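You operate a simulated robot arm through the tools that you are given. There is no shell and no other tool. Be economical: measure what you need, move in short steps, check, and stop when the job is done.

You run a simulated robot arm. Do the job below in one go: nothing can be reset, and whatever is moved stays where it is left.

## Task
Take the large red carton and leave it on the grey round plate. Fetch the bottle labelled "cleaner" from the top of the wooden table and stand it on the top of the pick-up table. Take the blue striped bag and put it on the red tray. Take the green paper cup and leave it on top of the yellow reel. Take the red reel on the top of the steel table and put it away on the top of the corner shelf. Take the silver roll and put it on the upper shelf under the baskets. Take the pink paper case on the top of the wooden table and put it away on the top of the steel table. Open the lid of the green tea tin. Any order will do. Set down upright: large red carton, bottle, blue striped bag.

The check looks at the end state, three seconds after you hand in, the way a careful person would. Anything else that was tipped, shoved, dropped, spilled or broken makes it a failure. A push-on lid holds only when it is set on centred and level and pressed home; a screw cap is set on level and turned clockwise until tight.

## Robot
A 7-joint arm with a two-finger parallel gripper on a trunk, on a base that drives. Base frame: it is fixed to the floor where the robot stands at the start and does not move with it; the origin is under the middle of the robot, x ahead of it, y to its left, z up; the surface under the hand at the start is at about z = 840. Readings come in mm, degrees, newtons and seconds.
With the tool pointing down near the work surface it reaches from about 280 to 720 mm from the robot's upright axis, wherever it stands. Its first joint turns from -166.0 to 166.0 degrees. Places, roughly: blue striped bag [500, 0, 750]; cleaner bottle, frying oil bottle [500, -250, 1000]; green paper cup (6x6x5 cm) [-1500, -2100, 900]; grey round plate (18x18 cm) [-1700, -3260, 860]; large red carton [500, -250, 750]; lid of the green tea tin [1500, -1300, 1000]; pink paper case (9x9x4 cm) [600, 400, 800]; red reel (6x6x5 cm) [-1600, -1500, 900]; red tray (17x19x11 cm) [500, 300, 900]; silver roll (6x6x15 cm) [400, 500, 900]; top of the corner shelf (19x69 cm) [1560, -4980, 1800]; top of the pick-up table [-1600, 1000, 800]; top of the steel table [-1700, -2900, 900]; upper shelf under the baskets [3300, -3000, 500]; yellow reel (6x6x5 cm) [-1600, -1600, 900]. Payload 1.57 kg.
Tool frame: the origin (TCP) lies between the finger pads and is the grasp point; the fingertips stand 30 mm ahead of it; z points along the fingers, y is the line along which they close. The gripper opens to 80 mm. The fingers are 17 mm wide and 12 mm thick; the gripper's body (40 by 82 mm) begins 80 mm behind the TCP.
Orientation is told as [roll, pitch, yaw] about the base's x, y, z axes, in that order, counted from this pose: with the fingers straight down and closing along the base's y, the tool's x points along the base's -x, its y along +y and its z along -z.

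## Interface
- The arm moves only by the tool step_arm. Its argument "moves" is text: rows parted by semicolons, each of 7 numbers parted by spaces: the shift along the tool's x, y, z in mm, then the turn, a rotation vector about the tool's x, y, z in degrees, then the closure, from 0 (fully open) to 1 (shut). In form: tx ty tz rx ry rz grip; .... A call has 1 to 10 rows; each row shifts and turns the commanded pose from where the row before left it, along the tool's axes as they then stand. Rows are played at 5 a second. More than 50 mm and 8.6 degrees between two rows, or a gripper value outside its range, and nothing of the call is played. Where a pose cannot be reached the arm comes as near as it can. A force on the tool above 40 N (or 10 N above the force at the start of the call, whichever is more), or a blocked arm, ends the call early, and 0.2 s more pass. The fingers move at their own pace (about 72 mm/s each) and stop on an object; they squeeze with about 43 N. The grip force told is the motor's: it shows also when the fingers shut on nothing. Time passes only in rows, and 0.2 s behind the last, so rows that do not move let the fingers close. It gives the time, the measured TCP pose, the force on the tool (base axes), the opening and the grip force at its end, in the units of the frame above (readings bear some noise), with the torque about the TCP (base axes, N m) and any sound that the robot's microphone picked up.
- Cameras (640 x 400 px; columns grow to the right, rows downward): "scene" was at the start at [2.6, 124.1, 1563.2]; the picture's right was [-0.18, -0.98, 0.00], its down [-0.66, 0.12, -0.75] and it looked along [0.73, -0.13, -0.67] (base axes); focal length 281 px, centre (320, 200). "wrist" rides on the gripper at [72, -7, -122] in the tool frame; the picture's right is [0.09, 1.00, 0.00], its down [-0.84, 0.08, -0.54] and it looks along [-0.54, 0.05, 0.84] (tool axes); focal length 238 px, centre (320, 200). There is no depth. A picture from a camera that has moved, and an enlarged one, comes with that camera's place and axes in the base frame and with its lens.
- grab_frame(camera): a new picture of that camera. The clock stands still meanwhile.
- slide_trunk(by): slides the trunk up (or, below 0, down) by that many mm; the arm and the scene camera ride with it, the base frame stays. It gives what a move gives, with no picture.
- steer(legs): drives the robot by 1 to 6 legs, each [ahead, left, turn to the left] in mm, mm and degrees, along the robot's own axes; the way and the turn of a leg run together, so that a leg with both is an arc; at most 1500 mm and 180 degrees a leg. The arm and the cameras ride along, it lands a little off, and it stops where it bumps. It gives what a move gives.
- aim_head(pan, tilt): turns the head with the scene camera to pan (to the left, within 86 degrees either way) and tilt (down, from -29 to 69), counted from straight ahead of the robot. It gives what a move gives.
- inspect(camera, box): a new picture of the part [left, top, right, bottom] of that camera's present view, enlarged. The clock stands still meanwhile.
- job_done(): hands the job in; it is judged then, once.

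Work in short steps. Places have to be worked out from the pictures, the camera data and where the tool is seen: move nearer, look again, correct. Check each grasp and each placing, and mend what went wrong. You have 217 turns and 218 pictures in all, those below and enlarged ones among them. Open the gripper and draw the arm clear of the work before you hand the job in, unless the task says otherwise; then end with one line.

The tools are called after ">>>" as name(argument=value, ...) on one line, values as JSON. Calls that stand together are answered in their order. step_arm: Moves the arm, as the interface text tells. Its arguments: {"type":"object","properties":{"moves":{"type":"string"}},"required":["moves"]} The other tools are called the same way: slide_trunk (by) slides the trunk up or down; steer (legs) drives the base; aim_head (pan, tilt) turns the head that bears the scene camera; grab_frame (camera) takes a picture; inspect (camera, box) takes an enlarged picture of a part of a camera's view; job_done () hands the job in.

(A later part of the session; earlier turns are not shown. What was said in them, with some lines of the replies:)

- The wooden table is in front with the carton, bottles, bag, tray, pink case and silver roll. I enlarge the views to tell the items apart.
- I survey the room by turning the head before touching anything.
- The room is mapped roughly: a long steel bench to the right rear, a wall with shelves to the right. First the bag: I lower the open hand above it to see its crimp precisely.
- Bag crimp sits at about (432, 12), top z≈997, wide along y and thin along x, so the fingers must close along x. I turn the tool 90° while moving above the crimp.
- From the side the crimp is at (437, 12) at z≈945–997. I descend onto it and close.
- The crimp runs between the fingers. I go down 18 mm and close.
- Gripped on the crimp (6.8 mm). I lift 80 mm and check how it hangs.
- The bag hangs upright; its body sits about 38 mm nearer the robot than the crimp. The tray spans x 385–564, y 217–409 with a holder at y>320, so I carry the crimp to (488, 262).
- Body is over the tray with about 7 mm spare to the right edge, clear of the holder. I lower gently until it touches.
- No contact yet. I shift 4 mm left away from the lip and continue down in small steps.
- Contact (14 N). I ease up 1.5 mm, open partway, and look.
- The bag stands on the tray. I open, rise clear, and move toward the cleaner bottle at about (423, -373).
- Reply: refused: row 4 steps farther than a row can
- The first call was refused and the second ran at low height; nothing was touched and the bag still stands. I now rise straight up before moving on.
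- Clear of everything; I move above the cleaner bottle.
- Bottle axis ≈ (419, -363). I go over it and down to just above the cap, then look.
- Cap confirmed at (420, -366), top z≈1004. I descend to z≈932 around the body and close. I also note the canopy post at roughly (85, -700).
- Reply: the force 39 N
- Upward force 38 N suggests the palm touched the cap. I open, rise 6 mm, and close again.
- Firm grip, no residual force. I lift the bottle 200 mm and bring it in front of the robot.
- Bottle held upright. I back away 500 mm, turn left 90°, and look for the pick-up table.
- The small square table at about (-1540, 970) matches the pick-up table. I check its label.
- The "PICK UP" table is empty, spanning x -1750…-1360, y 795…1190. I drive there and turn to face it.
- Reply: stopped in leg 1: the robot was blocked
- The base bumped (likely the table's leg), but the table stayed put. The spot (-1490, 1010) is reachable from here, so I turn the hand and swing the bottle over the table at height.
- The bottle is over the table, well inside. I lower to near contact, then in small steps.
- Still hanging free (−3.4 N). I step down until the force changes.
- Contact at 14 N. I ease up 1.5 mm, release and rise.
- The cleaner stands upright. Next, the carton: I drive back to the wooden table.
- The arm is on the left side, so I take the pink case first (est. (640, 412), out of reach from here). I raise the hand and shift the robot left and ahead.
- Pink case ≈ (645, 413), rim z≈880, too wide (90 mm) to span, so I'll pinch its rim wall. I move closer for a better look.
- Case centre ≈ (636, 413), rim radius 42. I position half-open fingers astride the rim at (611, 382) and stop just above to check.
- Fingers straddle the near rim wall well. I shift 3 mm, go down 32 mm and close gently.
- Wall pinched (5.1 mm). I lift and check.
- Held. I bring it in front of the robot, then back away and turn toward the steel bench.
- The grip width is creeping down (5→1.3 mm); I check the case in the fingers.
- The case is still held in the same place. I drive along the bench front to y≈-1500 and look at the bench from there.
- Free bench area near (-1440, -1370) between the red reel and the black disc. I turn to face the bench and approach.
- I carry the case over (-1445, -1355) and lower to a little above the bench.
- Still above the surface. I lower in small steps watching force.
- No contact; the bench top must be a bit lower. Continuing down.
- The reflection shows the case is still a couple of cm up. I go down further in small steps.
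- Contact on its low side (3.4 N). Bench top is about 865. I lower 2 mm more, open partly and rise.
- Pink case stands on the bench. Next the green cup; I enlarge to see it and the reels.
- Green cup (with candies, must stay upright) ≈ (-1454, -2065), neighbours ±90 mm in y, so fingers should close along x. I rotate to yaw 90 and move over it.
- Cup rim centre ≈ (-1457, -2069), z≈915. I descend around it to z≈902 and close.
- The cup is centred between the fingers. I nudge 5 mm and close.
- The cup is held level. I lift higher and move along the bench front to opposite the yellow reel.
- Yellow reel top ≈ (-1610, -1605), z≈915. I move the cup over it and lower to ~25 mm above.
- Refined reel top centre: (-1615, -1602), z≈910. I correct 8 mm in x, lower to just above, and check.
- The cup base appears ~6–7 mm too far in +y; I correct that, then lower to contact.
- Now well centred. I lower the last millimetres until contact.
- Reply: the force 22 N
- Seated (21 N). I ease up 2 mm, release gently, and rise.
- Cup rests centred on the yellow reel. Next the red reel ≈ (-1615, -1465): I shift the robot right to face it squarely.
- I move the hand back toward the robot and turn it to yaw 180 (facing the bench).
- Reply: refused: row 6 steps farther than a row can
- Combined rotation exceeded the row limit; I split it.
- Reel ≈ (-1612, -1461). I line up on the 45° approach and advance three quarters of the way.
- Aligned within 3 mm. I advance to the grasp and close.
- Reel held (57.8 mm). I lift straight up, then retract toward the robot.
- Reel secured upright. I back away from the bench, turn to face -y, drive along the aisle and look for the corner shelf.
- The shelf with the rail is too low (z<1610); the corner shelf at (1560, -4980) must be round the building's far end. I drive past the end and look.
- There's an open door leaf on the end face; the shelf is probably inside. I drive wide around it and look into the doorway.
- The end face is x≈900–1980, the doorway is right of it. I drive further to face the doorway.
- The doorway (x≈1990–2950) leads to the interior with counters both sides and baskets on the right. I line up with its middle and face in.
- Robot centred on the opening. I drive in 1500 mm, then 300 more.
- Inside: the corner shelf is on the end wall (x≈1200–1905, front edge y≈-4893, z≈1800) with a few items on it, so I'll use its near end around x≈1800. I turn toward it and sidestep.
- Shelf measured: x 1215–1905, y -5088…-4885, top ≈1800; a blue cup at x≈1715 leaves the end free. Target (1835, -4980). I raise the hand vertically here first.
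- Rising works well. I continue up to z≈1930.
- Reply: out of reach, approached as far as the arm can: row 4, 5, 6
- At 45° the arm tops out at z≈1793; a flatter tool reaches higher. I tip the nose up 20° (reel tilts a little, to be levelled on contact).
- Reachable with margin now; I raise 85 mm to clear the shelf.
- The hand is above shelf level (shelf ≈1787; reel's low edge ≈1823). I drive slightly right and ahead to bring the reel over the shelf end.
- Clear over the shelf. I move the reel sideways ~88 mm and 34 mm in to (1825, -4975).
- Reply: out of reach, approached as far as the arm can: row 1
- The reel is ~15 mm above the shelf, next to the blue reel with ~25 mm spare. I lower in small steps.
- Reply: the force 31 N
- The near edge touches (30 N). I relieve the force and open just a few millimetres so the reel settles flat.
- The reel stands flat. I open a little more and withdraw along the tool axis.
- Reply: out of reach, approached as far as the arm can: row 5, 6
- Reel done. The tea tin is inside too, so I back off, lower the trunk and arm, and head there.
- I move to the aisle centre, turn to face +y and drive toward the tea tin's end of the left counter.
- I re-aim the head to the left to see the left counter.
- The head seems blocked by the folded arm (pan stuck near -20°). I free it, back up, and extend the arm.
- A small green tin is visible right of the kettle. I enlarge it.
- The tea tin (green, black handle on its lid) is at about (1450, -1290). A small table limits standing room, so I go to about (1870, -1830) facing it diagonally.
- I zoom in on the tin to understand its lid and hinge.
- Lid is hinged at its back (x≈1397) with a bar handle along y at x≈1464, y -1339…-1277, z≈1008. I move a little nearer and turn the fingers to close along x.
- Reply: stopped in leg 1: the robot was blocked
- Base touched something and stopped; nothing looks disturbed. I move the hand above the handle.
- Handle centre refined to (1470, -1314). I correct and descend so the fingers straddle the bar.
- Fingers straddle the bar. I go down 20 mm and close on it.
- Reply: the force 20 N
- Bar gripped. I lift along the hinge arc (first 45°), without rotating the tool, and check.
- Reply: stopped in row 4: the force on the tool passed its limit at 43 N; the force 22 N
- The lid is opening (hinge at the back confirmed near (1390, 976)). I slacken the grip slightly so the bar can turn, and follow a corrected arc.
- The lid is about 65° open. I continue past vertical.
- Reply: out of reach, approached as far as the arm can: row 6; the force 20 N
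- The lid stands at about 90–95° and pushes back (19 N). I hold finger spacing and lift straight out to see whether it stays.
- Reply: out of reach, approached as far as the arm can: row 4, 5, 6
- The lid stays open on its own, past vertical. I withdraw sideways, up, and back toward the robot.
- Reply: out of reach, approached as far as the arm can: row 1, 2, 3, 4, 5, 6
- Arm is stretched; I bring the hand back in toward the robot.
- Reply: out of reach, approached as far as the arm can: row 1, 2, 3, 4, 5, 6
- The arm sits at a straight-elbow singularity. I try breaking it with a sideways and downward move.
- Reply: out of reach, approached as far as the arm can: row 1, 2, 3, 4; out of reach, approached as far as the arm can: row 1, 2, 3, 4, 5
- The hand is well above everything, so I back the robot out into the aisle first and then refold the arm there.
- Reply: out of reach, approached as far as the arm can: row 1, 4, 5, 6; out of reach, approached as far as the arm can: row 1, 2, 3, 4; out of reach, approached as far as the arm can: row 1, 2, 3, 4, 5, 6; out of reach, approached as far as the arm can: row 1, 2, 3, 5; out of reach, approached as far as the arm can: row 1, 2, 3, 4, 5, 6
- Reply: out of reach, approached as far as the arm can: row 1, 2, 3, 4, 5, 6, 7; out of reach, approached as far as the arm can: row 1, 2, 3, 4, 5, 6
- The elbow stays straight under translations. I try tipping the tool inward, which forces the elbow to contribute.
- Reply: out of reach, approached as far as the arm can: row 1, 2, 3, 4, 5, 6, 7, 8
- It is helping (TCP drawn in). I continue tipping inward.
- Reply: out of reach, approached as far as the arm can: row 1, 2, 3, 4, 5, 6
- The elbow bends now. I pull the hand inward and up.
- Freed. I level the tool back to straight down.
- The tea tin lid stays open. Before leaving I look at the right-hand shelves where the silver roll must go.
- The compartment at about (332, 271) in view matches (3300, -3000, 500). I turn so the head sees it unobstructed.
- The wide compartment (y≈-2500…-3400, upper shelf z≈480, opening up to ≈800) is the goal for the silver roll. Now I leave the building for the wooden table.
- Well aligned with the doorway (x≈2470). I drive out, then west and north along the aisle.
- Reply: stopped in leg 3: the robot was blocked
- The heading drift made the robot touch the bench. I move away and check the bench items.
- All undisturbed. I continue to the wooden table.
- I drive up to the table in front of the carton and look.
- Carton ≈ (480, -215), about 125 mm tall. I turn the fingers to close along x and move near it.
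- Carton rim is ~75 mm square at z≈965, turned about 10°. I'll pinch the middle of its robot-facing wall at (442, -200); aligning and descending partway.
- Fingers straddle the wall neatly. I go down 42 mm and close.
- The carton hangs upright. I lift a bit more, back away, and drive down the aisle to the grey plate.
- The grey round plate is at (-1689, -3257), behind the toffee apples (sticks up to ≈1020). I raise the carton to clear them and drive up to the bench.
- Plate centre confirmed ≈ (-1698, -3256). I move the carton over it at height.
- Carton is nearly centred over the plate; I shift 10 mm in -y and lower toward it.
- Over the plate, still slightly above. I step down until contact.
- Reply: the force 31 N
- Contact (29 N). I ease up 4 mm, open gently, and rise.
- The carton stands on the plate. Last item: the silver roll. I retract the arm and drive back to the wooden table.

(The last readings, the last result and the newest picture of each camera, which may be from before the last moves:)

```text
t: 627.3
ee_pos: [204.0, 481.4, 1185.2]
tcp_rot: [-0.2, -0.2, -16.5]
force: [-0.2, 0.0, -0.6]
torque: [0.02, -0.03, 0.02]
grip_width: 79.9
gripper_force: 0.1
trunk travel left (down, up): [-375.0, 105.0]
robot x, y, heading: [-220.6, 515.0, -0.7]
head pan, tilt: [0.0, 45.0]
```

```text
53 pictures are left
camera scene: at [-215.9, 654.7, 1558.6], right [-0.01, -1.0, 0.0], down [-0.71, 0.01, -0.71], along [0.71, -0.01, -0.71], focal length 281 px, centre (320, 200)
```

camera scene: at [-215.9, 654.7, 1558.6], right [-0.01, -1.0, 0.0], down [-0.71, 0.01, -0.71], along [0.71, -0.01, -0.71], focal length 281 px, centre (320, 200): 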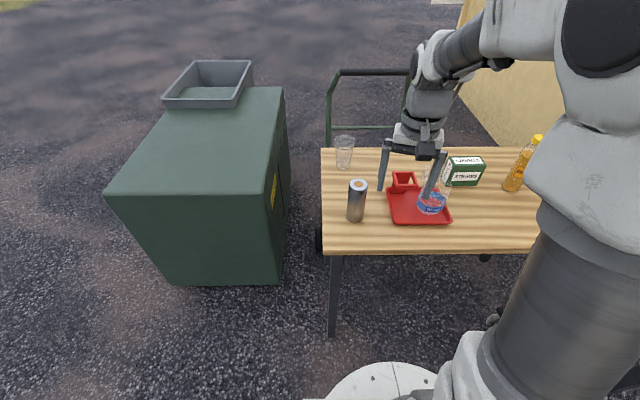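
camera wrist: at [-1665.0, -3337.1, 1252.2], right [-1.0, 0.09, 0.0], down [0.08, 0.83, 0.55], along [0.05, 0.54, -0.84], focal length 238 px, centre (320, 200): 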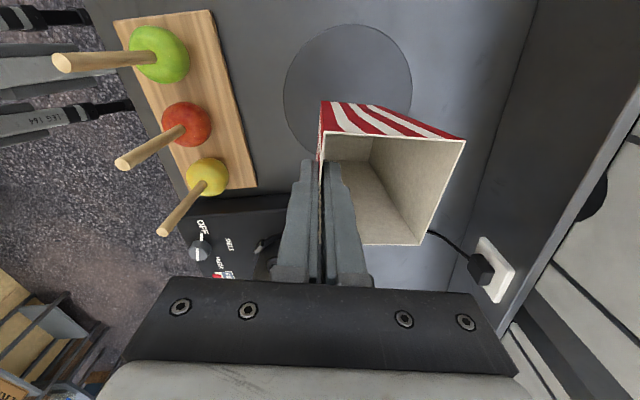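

Roll ≈ (414, 525), standing. I finish the turn, move forward, and pitch the hand to near-horizontal (80°).

>>> step_arm(moves="0 0 0 0 0 -8.2 0; 0 0 0 0 0 -8.2 0; -32 15 0 0 0 0 0; -32 15 0 0 0 0 0; -32 14 0 0 0 0 0; 0 0 0 0 -8 0 0; 0 0 0 0 -8 0 0; 0 0 0 0 -8 0 0; 0 0 0 0 -8 0 0; 0 0 0 0 -8 0 0")

>>> step_arm(moves="0 0 0 0 -8 0 0; 0 0 0 0 -8 0 0; 0 0 0 0 -8 0 0; 0 0 0 0 -8 0 0; 0 0 0 0 -8 0 0; 0 0 0 0 0 0 0")

>>> grab_frame(camera="wrist")

```text
t: 629.5
ee_pos: [299.7, 526.2, 1186.8]
tcp_rot: [-0.3, -40.3, 0.2]
force: [-0.1, -0.3, 0.0]
torque: [-0.01, -0.01, 0.0]
grip_width: 80.0
gripper_force: 0.0
trunk travel left (down, up): [-375.0, 105.0]
robot x, y, heading: [-216.1, 517.8, -0.8]
head pan, tilt: [0.0, 45.0]
```

```text
t: 630.9
ee_pos: [299.7, 527.1, 1185.6]
tcp_rot: [-1.5, -80.3, 1.5]
force: [0.3, -0.5, -0.4]
torque: [-0.03, 0.03, 0.01]
grip_width: 80.1
gripper_force: 0.0
trunk travel left (down, up): [-375.0, 105.0]
robot x, y, heading: [-220.4, 515.3, -0.7]
head pan, tilt: [0.0, 45.0]
```

```text
52 pictures are left
camera wrist: at [167.9, 519.4, 1133.9], right [-0.02, 1.0, -0.1], down [-0.39, 0.08, 0.92], along [0.92, 0.05, 0.39], focal length 238 px, centre (320, 200)
```

wrist: 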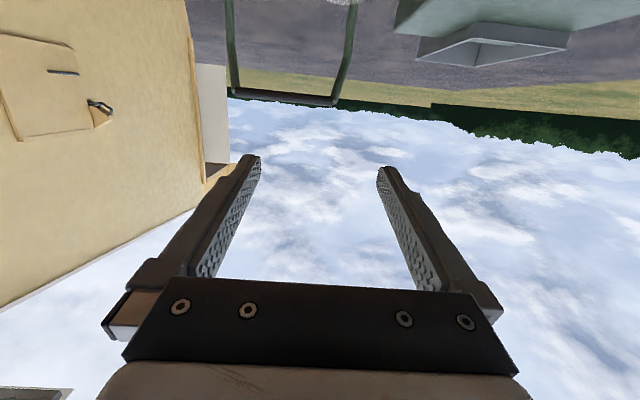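

The wrist camera hangs below the hand in this pose, so I grip high on the roll (z≈942). I lower straight down in front of it and look.

>>> step_arm(moves="43.8 0 7.7 0 0 0 0; 43.8 0 7.7 0 0 0 0; 43.8 0 7.7 0 0 0 0; 43.8 0 7.7 0 0 0 0; 43.8 0 7.7 0 0 0 0; 20 0 3.5 0 0 0 0; 0 0 0 0 0 0 0")

>>> grab_frame(camera="wrist")

>>> inspect(camera="scene", box=[280, 140, 440, 260])

```text
t: 632.5
ee_pos: [301.2, 523.9, 943.8]
tcp_rot: [-1.5, -80.2, 1.4]
force: [-0.4, -0.9, -1.1]
torque: [0.0, 0.01, 0.01]
grip_width: 80.3
gripper_force: 0.1
trunk travel left (down, up): [-375.0, 105.0]
robot x, y, heading: [-218.5, 517.0, -0.8]
head pan, tilt: [0.0, 45.0]
```

```text
51 pictures are left
camera wrist: at [168.0, 517.2, 892.3], right [-0.02, 1.0, -0.1], down [-0.39, 0.08, 0.92], along [0.92, 0.05, 0.39], focal length 238 px, centre (320, 200)
```

wrist: 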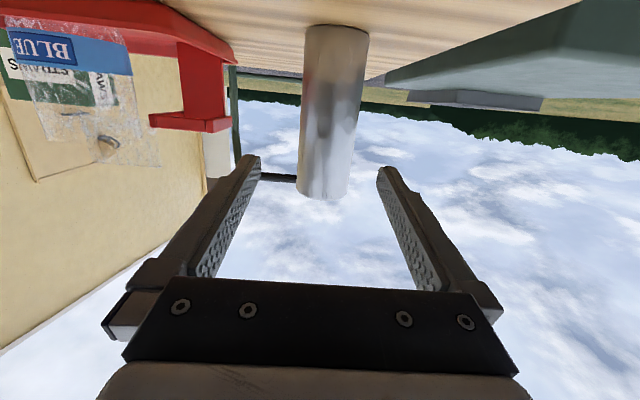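

```text
3.33 times, centred on (360, 200) of scene
camera zoom: at [-215.9, 654.7, 1558.5], right [-0.01, -1.0, 0.0], down [-0.71, 0.01, -0.71], along [0.71, -0.01, -0.71], focal length 937 px, centre (187, 200)
```

zoom: 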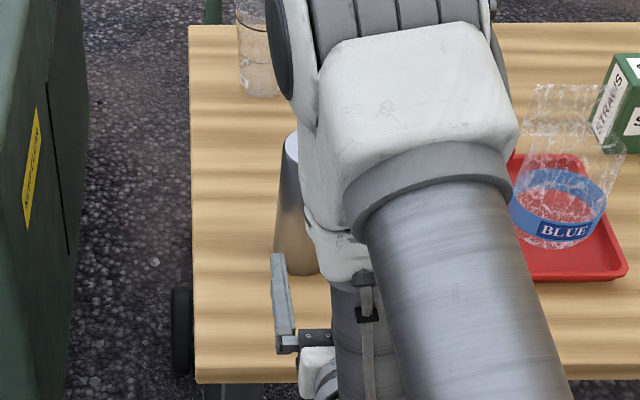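

The roll is ~6 mm to the left of the approach line. I correct and advance around it.

>>> step_arm(moves="0 6 0 0 0 0 0; -7.8 0 44.3 0 0 0 0; -5.2 0 29.5 0 0 0 0; 0 0 0 0 0 0 0")

>>> grab_frame(camera="wrist")

```text
t: 633.5
ee_pos: [377.9, 530.8, 943.5]
tcp_rot: [-1.7, -80.1, 1.7]
force: [-0.3, -0.9, -0.5]
torque: [-0.01, -0.01, 0.01]
grip_width: 79.8
gripper_force: 0.1
trunk travel left (down, up): [-375.0, 105.0]
robot x, y, heading: [-215.5, 515.2, -0.5]
head pan, tilt: [0.0, 45.0]
```

```text
49 pictures are left
camera wrist: at [245.4, 523.1, 890.4], right [-0.02, 1.0, -0.1], down [-0.39, 0.08, 0.92], along [0.92, 0.05, 0.39], focal length 238 px, centre (320, 200)
```

wrist: 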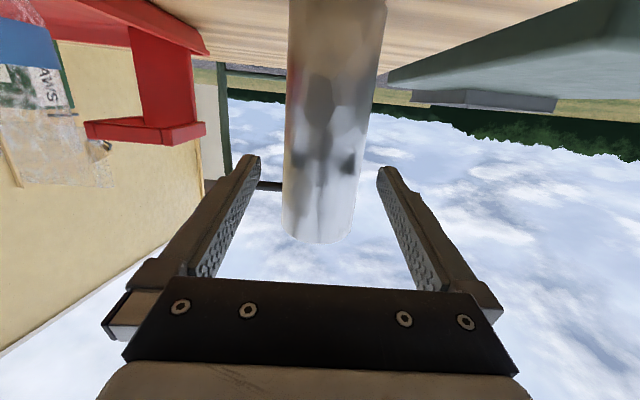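

Nicely between the fingers. I advance the rest and close.

>>> step_arm(moves="-3.2 2 18 0 0 0 0; -3 0 17 0 0 0 0; 0 0 0 0 0 0 0; 0 0 0 0 0 0 0.4; 0 0 0 0 0 0 0.8; 0 0 0 0 0 0 1; 0 0 0 0 0 0 1")

>>> step_arm(moves="-20 0 -3.5 0 0 0 1; -43.8 0 -7.7 0 0 0 1; -43.8 0 -7.7 0 0 0 1; -43.8 0 -7.7 0 0 0 1; 0 0 0 0 0 0 1")

>>> grab_frame(camera="wrist")

```text
t: 635.1
ee_pos: [412.7, 533.1, 942.3]
tcp_rot: [-1.6, -80.1, 1.6]
force: [1.0, 0.2, -0.8]
torque: [0.03, -0.07, 0.0]
grip_width: 56.8
gripper_force: 43.3
trunk travel left (down, up): [-375.0, 105.0]
robot x, y, heading: [-219.7, 515.0, -0.7]
head pan, tilt: [0.0, 45.0]
```

```text
t: 636.3
ee_pos: [413.7, 533.0, 1096.7]
tcp_rot: [-1.6, -80.1, 1.8]
force: [0.1, 0.2, -1.8]
torque: [0.0, -0.01, -0.02]
grip_width: 56.8
gripper_force: 42.8
trunk travel left (down, up): [-375.0, 105.0]
robot x, y, heading: [-217.6, 513.9, -0.7]
head pan, tilt: [0.0, 45.0]
```

```text
48 pictures are left
camera wrist: at [281.1, 526.6, 1044.3], right [-0.02, 1.0, -0.1], down [-0.39, 0.08, 0.92], along [0.92, 0.05, 0.39], focal length 238 px, centre (320, 200)
```

wrist: 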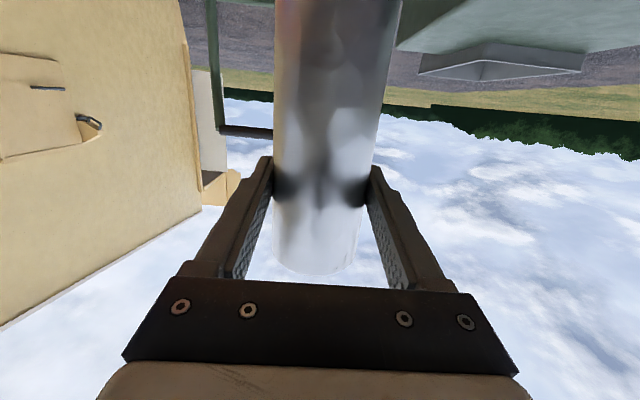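

Roll held. I retract a bit and start the drive back to the building's interior.

>>> step_arm(moves="7 0 -40 0 0 0 1; 7 0 -40 0 0 0 1; 7 0 -40 0 0 0 1; 7 0 -40 0 0 0 1; 0 0 0 0 0 0 1")

>>> steer(legs=[[-430, 0, 0], [0, 0, -89.3], [1500, 0, 0], [1500, 0, 0]])

```text
t: 637.5
ee_pos: [279.2, 534.5, 1087.1]
tcp_rot: [-1.7, -80.2, 1.6]
force: [0.7, 0.2, -2.5]
torque: [-0.02, 0.03, 0.0]
grip_width: 56.5
gripper_force: 42.8
out of reach, approached as far as the arm can: row 4
trunk travel left (down, up): [-375.0, 105.0]
robot x, y, heading: [-218.2, 511.4, -0.8]
head pan, tilt: [0.0, 45.0]
```

```text
t: 664.6
ee_pos: [-687.6, -2911.5, 1086.0]
tcp_rot: [-1.6, -80.1, -89.2]
force: [-0.2, 0.0, -1.2]
torque: [0.0, -0.02, -0.01]
grip_width: 56.7
gripper_force: 43.1
trunk travel left (down, up): [-375.0, 105.0]
robot x, y, heading: [-700.6, -2411.0, -91.3]
head pan, tilt: [0.0, 45.0]
```

>>> steer(legs=[[0, 0, 2], [1500, 0, 0], [1500, 0, 0], [850, 0, 0], [0, 0, 90]])

```text
t: 695.3
ee_pos: [-179.8, -6257.4, 1086.2]
tcp_rot: [-1.5, -80.1, 1.8]
force: [0.3, 0.3, -2.3]
torque: [0.0, 0.0, 0.02]
grip_width: 56.8
gripper_force: 43.1
trunk travel left (down, up): [-375.0, 105.0]
robot x, y, heading: [-680.6, -6274.6, -0.4]
head pan, tilt: [0.0, 45.0]
```

>>> steer(legs=[[1500, 0, 0], [1500, 0, 0], [150, 0, 0], [0, 0, 90]])

```text
t: 721.2
ee_pos: [2466.6, -5765.9, 1085.5]
tcp_rot: [-1.6, -80.1, 91.6]
force: [-0.7, -0.3, -2.1]
torque: [-0.04, -0.02, 0.04]
grip_width: 56.8
gripper_force: 43.1
trunk travel left (down, up): [-375.0, 105.0]
robot x, y, heading: [2485.3, -6260.9, 89.3]
head pan, tilt: [0.0, 45.0]
```

Lined up with the doorway. I drive in and turn to face the shelf compartment.

>>> steer(legs=[[1500, 0, 0.5], [1500, 0, 0], [0, 100, 0]])

>>> steer(legs=[[300, 0, 0], [0, 0, -90]])

>>> aim_head(pan=10, tilt=45)

>>> grab_frame(camera="scene")

```text
t: 741.4
ee_pos: [2526.9, -2802.4, 1086.4]
tcp_rot: [-1.6, -80.3, 88.2]
force: [0.1, 0.5, -1.4]
torque: [-0.04, 0.01, 0.02]
grip_width: 56.7
gripper_force: 43.3
trunk travel left (down, up): [-375.0, 105.0]
robot x, y, heading: [2513.3, -3300.1, 85.7]
head pan, tilt: [0.0, 45.0]
```

```text
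t: 749.1
ee_pos: [3034.3, -3000.3, 1085.9]
tcp_rot: [-1.6, -80.1, -1.1]
force: [-0.3, 0.1, -1.7]
torque: [0.01, 0.0, 0.02]
grip_width: 56.8
gripper_force: 42.8
trunk travel left (down, up): [-375.0, 105.0]
robot x, y, heading: [2537.3, -2996.1, -3.4]
head pan, tilt: [0.0, 45.0]
```

```text
t: 749.8
ee_pos: [3034.9, -3000.6, 1086.5]
tcp_rot: [-1.6, -80.1, -1.1]
force: [0.7, 0.5, -2.6]
torque: [-0.01, 0.04, 0.02]
grip_width: 56.7
gripper_force: 43.2
trunk travel left (down, up): [-375.0, 105.0]
robot x, y, heading: [2536.0, -2995.9, -3.4]
head pan, tilt: [10.0, 45.0]
```

```text
47 pictures are left
camera scene: at [2544.8, -2843.6, 1558.5], right [0.12, -0.99, 0.0], down [-0.7, -0.08, -0.71], along [0.7, 0.08, -0.71], focal length 281 px, centre (320, 200)
```

scene: 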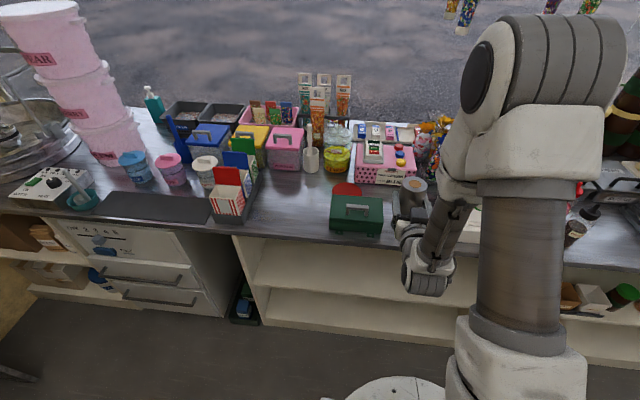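

The compartment's front area is free. I back up, lower the trunk fully, and view the shelf at level.

>>> steer(legs=[[-280, 0, 3]])

>>> slide_trunk(by=-375)

>>> aim_head(pan=15, tilt=35)

>>> grab_frame(camera="scene")

>>> grab_frame(camera="wrist")

```text
t: 752.2
ee_pos: [2754.6, -2966.0, 1086.6]
tcp_rot: [-1.6, -80.2, 2.0]
force: [-0.2, 0.2, -2.4]
torque: [0.03, 0.0, 0.0]
grip_width: 56.8
gripper_force: 42.9
trunk travel left (down, up): [-375.0, 105.0]
robot x, y, heading: [2258.0, -2984.2, -0.5]
head pan, tilt: [10.0, 45.0]
```

```text
t: 755.8
ee_pos: [2754.6, -2965.2, 710.7]
tcp_rot: [-1.6, -80.2, 1.9]
force: [0.7, 0.1, -1.5]
torque: [0.04, 0.01, -0.01]
grip_width: 56.6
gripper_force: 42.8
trunk travel left (down, up): [0.0, 480.0]
robot x, y, heading: [2254.0, -2986.8, -0.3]
head pan, tilt: [10.0, 45.0]
```

```text
t: 756.6
ee_pos: [2754.7, -2966.7, 710.2]
tcp_rot: [-1.6, -80.1, 2.0]
force: [0.4, 0.9, -2.8]
torque: [0.02, 0.01, 0.01]
grip_width: 56.5
gripper_force: 42.9
trunk travel left (down, up): [0.0, 480.0]
robot x, y, heading: [2257.2, -2985.4, -0.3]
head pan, tilt: [15.0, 35.0]
```

```text
46 pictures are left
camera scene: at [2262.5, -2825.8, 1198.3], right [0.25, -0.97, 0.0], down [-0.56, -0.15, -0.82], along [0.79, 0.21, -0.57], focal length 281 px, centre (320, 200)
```

scene: 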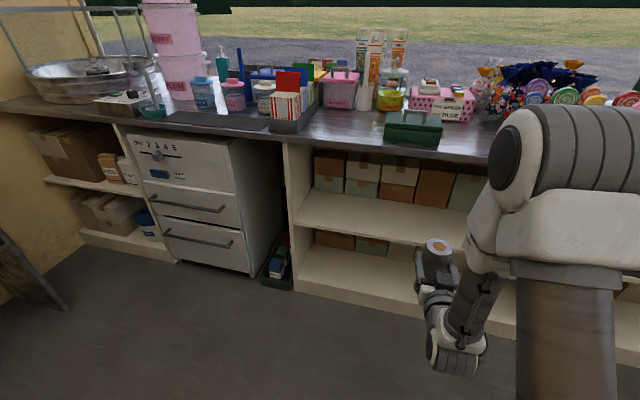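

```text
45 pictures are left
camera wrist: at [2621.7, -2973.5, 658.9], right [-0.02, 1.0, -0.1], down [-0.39, 0.08, 0.92], along [0.92, 0.06, 0.39], focal length 238 px, centre (320, 200)
```

wrist: 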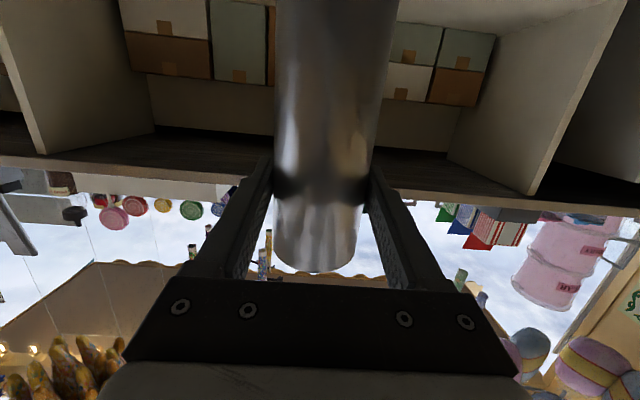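

Upper shelf is free in front of the boxes (boxes start at x≈3300). I lower the roll so its base is ~535 and drive it in.

>>> step_arm(moves="43.8 0 7.7 0 0 0 1; 28 0 4.9 0 0 0 1; 0 0 0 0 0 0 1")

>>> steer(legs=[[250, 0, 0]])

>>> grab_frame(camera="scene")

>>> grab_frame(camera="wrist")

```text
t: 757.4
ee_pos: [2757.0, -2965.6, 640.2]
tcp_rot: [-1.6, -80.2, 1.8]
force: [1.0, -0.3, -1.9]
torque: [0.01, 0.03, 0.02]
grip_width: 56.7
gripper_force: 42.8
trunk travel left (down, up): [0.0, 480.0]
robot x, y, heading: [2256.4, -2987.5, -0.4]
head pan, tilt: [15.0, 35.0]
```

```text
t: 759.6
ee_pos: [2999.2, -2970.1, 639.8]
tcp_rot: [-1.6, -80.1, 1.8]
force: [-0.4, 0.1, -2.1]
torque: [0.02, 0.0, -0.02]
grip_width: 56.9
gripper_force: 42.7
trunk travel left (down, up): [0.0, 480.0]
robot x, y, heading: [2499.5, -2987.4, -0.4]
head pan, tilt: [15.0, 35.0]
```

```text
44 pictures are left
camera scene: at [2506.8, -2827.5, 1198.4], right [0.25, -0.97, 0.0], down [-0.56, -0.14, -0.82], along [0.79, 0.2, -0.57], focal length 281 px, centre (320, 200)
```

scene: 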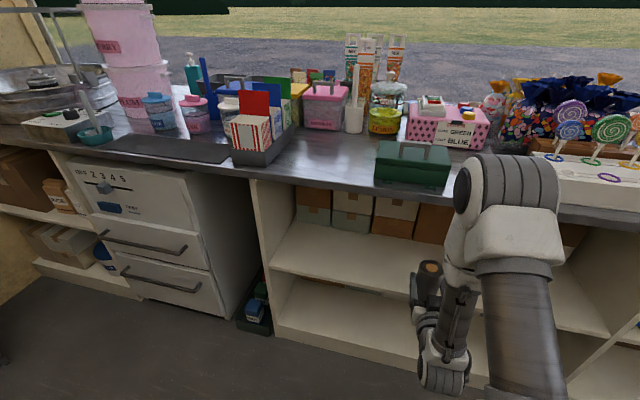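

```text
43 pictures are left
camera wrist: at [2866.9, -2976.6, 588.0], right [-0.02, 1.0, -0.1], down [-0.39, 0.08, 0.92], along [0.92, 0.05, 0.39], focal length 238 px, centre (320, 200)
```

wrist: 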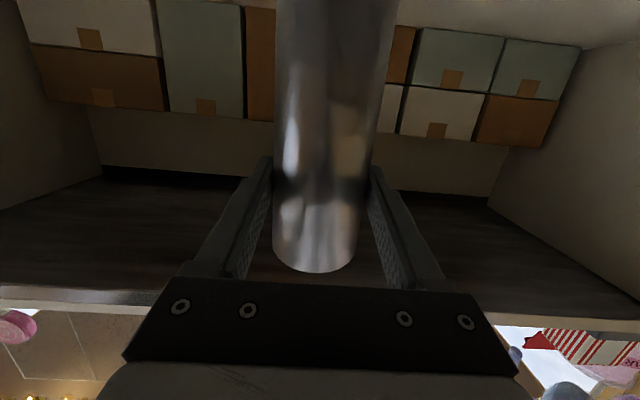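

Shelf edge resolved at x≈3062, z≈498; the base of the roll is at ~538. I drive in 160 mm.

>>> steer(legs=[[160, 0, 0]])

>>> step_arm(moves="15 0 2.6 0 0 0 1; 10 0 1.7 0 0 0 1; 5 0 0.9 0 0 0 1; 0 0 0 0 0 0 1")

>>> grab_frame(camera="scene")

```text
t: 761.3
ee_pos: [3162.8, -2969.8, 640.3]
tcp_rot: [-1.7, -80.1, 1.8]
force: [-0.1, -0.2, -2.3]
torque: [0.0, 0.04, 0.04]
grip_width: 56.5
gripper_force: 43.2
trunk travel left (down, up): [0.0, 480.0]
robot x, y, heading: [2665.9, -2990.5, -0.4]
head pan, tilt: [15.0, 35.0]
```

```text
t: 762.3
ee_pos: [3161.8, -2970.4, 608.0]
tcp_rot: [-1.5, -80.1, 1.8]
force: [0.4, 0.0, -3.1]
torque: [-0.03, 0.02, 0.03]
grip_width: 57.0
gripper_force: 43.2
trunk travel left (down, up): [0.0, 480.0]
robot x, y, heading: [2662.5, -2989.7, -0.6]
head pan, tilt: [15.0, 35.0]
```

```text
42 pictures are left
camera scene: at [2669.4, -2828.9, 1198.4], right [0.25, -0.97, 0.0], down [-0.56, -0.14, -0.82], along [0.79, 0.21, -0.57], focal length 281 px, centre (320, 200)
```

scene: 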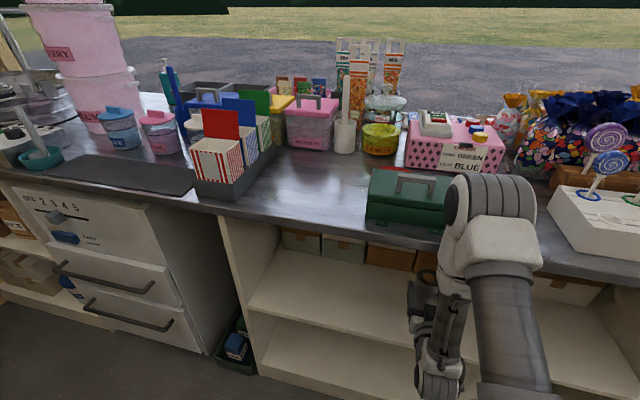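

The roll is inside; no contact yet. I step down gently.

>>> step_arm(moves="3 0 0.5 0 0 0 1; 3 0 0.5 0 0 0 1; 2 0 0.4 0 0 0 1; 0 0 0 0 0 0 1")

>>> step_arm(moves="2 0 0.4 0 0 0 1; 2 0 0.4 0 0 0 1; 0 0 0 0 0 0 1")

```text
t: 763.3
ee_pos: [3162.6, -2971.3, 601.1]
tcp_rot: [-1.7, -80.1, 1.8]
force: [-0.6, 0.2, -2.8]
torque: [0.02, 0.03, 0.0]
grip_width: 57.1
gripper_force: 42.8
trunk travel left (down, up): [0.0, 480.0]
robot x, y, heading: [2668.5, -2987.9, -0.5]
head pan, tilt: [15.0, 35.0]
```

```text
t: 764.1
ee_pos: [3161.5, -2972.7, 597.6]
tcp_rot: [-1.7, -80.1, 1.8]
force: [0.3, -0.8, -2.3]
torque: [-0.03, 0.01, 0.01]
grip_width: 56.7
gripper_force: 42.8
trunk travel left (down, up): [0.0, 480.0]
robot x, y, heading: [2660.3, -2990.3, -0.7]
head pan, tilt: [15.0, 35.0]
```

>>> step_arm(moves="3 0 0.5 0 0 0 1; 3 0 0.5 0 0 0 1; 3 0 0.5 0 0 0 1; 0 0 0 0 0 0 1")

>>> grab_frame(camera="wrist")

```text
t: 765.1
ee_pos: [3162.4, -2970.4, 589.0]
tcp_rot: [-1.6, -80.1, 1.8]
force: [0.0, -0.6, -2.0]
torque: [0.0, -0.01, 0.0]
grip_width: 56.9
gripper_force: 42.9
trunk travel left (down, up): [0.0, 480.0]
robot x, y, heading: [2662.8, -2991.8, -0.6]
head pan, tilt: [15.0, 35.0]
```

```text
41 pictures are left
camera wrist: at [3029.5, -2978.3, 536.6], right [-0.02, 1.0, -0.1], down [-0.39, 0.08, 0.92], along [0.92, 0.06, 0.39], focal length 238 px, centre (320, 200)
```

wrist: 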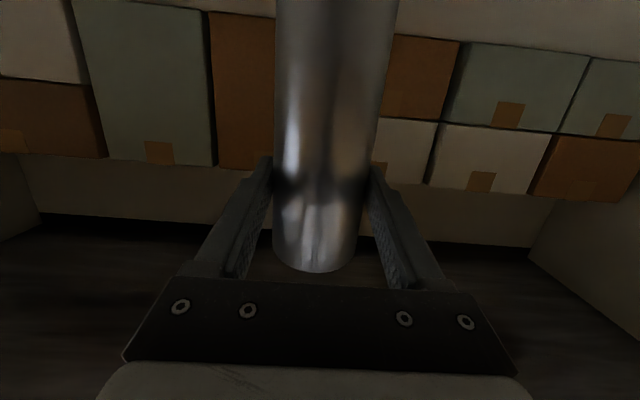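

The shelf looks lower (~465–470). I continue down in small steps.

>>> step_arm(moves="4 0 0.7 0 0 0 1; 4 0 0.7 0 0 0 1; 3 0 0.5 0 0 0 1; 2 0 0.4 0 0 0 1; 0 0 0 0 0 0 1")

>>> step_arm(moves="2 0 0.4 0 0 0 1; 2 0 0.4 0 0 0 1; 2 0 0.4 0 0 0 1; 0 0 0 0 0 0 1")

```text
t: 766.3
ee_pos: [3161.3, -2969.5, 575.9]
tcp_rot: [-1.6, -80.1, 1.9]
force: [0.5, 0.8, -2.4]
torque: [0.0, 0.01, -0.01]
grip_width: 56.7
gripper_force: 42.3
trunk travel left (down, up): [0.0, 480.0]
robot x, y, heading: [2662.4, -2991.5, -0.6]
head pan, tilt: [15.0, 35.0]
```

```text
t: 767.3
ee_pos: [3163.1, -2970.3, 568.6]
tcp_rot: [-1.5, -80.1, 1.8]
force: [-1.2, -0.8, -1.9]
torque: [0.03, 0.03, 0.02]
grip_width: 56.6
gripper_force: 42.6
trunk travel left (down, up): [0.0, 480.0]
robot x, y, heading: [2663.2, -2990.5, -0.4]
head pan, tilt: [15.0, 35.0]
```

>>> step_arm(moves="2 0 0.4 0 0 0 1; 2 0 0.4 0 0 0 1; 2 0 0.4 0 0 0 1; 2 0 0.4 0 0 0 1; 0 0 0 0 0 0 1")

>>> inspect(camera="scene", box=[360, 220, 500, 400])

```text
t: 768.5
ee_pos: [3162.8, -2971.3, 562.9]
tcp_rot: [-1.7, -80.4, 1.9]
force: [-4.1, -1.3, 18.0]
torque: [0.18, 0.62, 0.06]
grip_width: 56.9
gripper_force: 42.9
trunk travel left (down, up): [0.0, 480.0]
robot x, y, heading: [2663.3, -2992.3, -0.6]
head pan, tilt: [15.0, 35.0]
```

```text
2.22 times, centred on (430, 310) of scene
camera zoom: at [2668.3, -2829.0, 1198.6], right [0.25, -0.97, 0.0], down [-0.55, -0.14, -0.82], along [0.79, 0.21, -0.57], focal length 625 px, centre (76, -44)
```

zoom: 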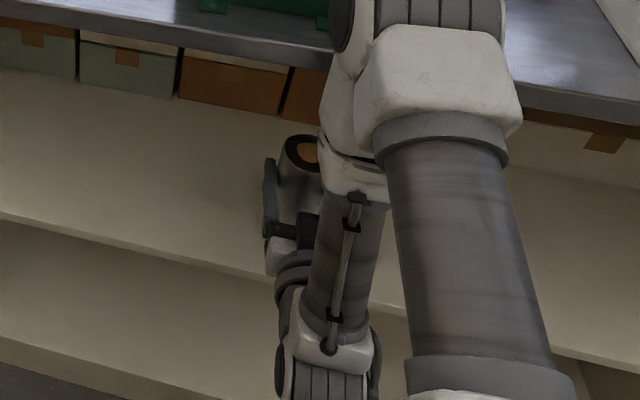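

Contact (18 N) at the expected height. I ease off, open, and withdraw straight back.

>>> step_arm(moves="-2 0 -0.3 0 0 0 1; 0 0 0 0 0 0 0.4; 0 0 0 0 0 0 0; 0 0 0 0 0 0 0; 0 0 0 0 0 0 0")

>>> grab_frame(camera="wrist")

```text
t: 769.7
ee_pos: [3163.6, -2971.0, 562.9]
tcp_rot: [-1.6, -80.1, 1.8]
force: [0.0, -0.1, -0.5]
torque: [0.02, -0.02, -0.01]
grip_width: 79.9
gripper_force: 0.1
trunk travel left (down, up): [0.0, 480.0]
robot x, y, heading: [2660.8, -2991.8, -0.5]
head pan, tilt: [15.0, 35.0]
```

```text
39 pictures are left
camera wrist: at [3030.2, -2978.2, 510.8], right [-0.02, 1.0, -0.1], down [-0.39, 0.08, 0.92], along [0.92, 0.06, 0.39], focal length 238 px, centre (320, 200)
```

wrist: 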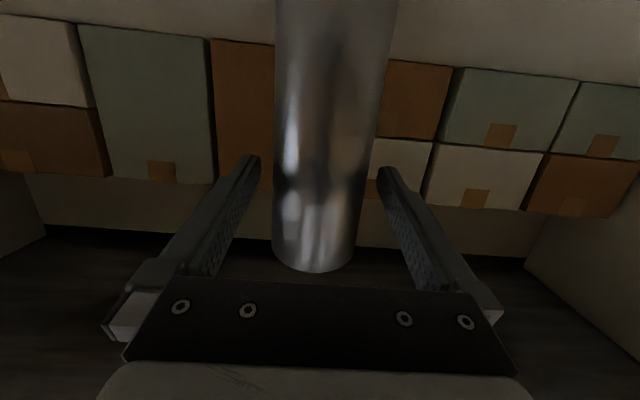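

Roll stands free between the open fingers. I back the robot straight out and check it.

>>> steer(legs=[[-250, 0, 0]])

>>> grab_frame(camera="scene")

>>> grab_frame(camera="wrist")

```text
t: 771.9
ee_pos: [2908.8, -2965.7, 562.8]
tcp_rot: [-1.7, -80.1, 2.3]
force: [-0.1, 0.6, 0.0]
torque: [0.01, 0.0, 0.03]
grip_width: 80.0
gripper_force: 0.0
trunk travel left (down, up): [0.0, 480.0]
robot x, y, heading: [2407.2, -2987.9, 0.3]
head pan, tilt: [15.0, 35.0]
```

```text
38 pictures are left
camera scene: at [2413.5, -2827.7, 1198.4], right [0.26, -0.97, 0.0], down [-0.55, -0.15, -0.82], along [0.79, 0.21, -0.57], focal length 281 px, centre (320, 200)
```

scene: 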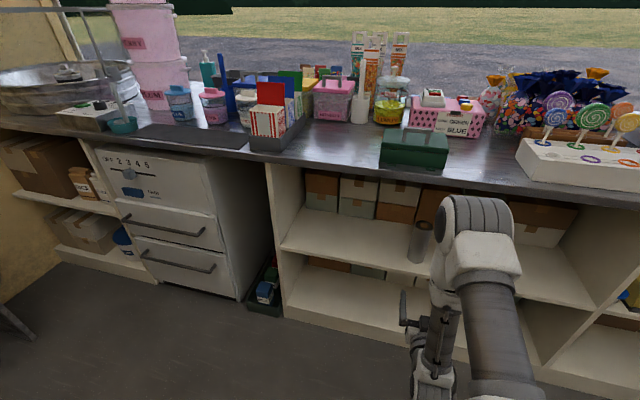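

```text
37 pictures are left
camera wrist: at [2775.6, -2974.3, 510.9], right [-0.03, 0.99, -0.1], down [-0.39, 0.08, 0.92], along [0.92, 0.06, 0.39], focal length 238 px, centre (320, 200)
```

wrist: 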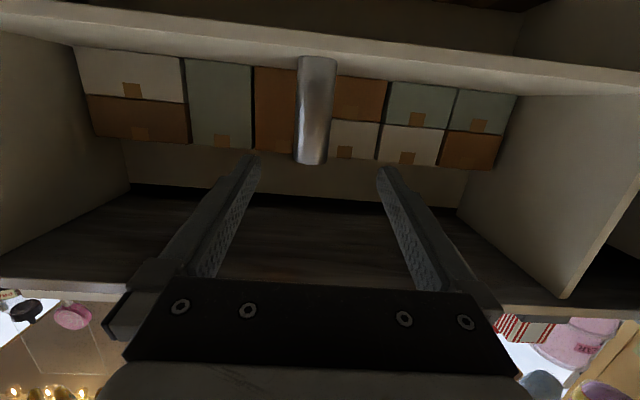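

The roll stands on the upper shelf. That was the last item, and every other placement looked right when I last saw it. The gripper is open and the arm is clear, so I hand in.

>>> job_done()

```text
The job is handed in.
```

All eight tasks are done and handed in. The robot's base bumped furniture three times while driving (pick-up table, tea-tin corner, steel table), and nothing looked moved or tipped in the pictures I took afterwards.
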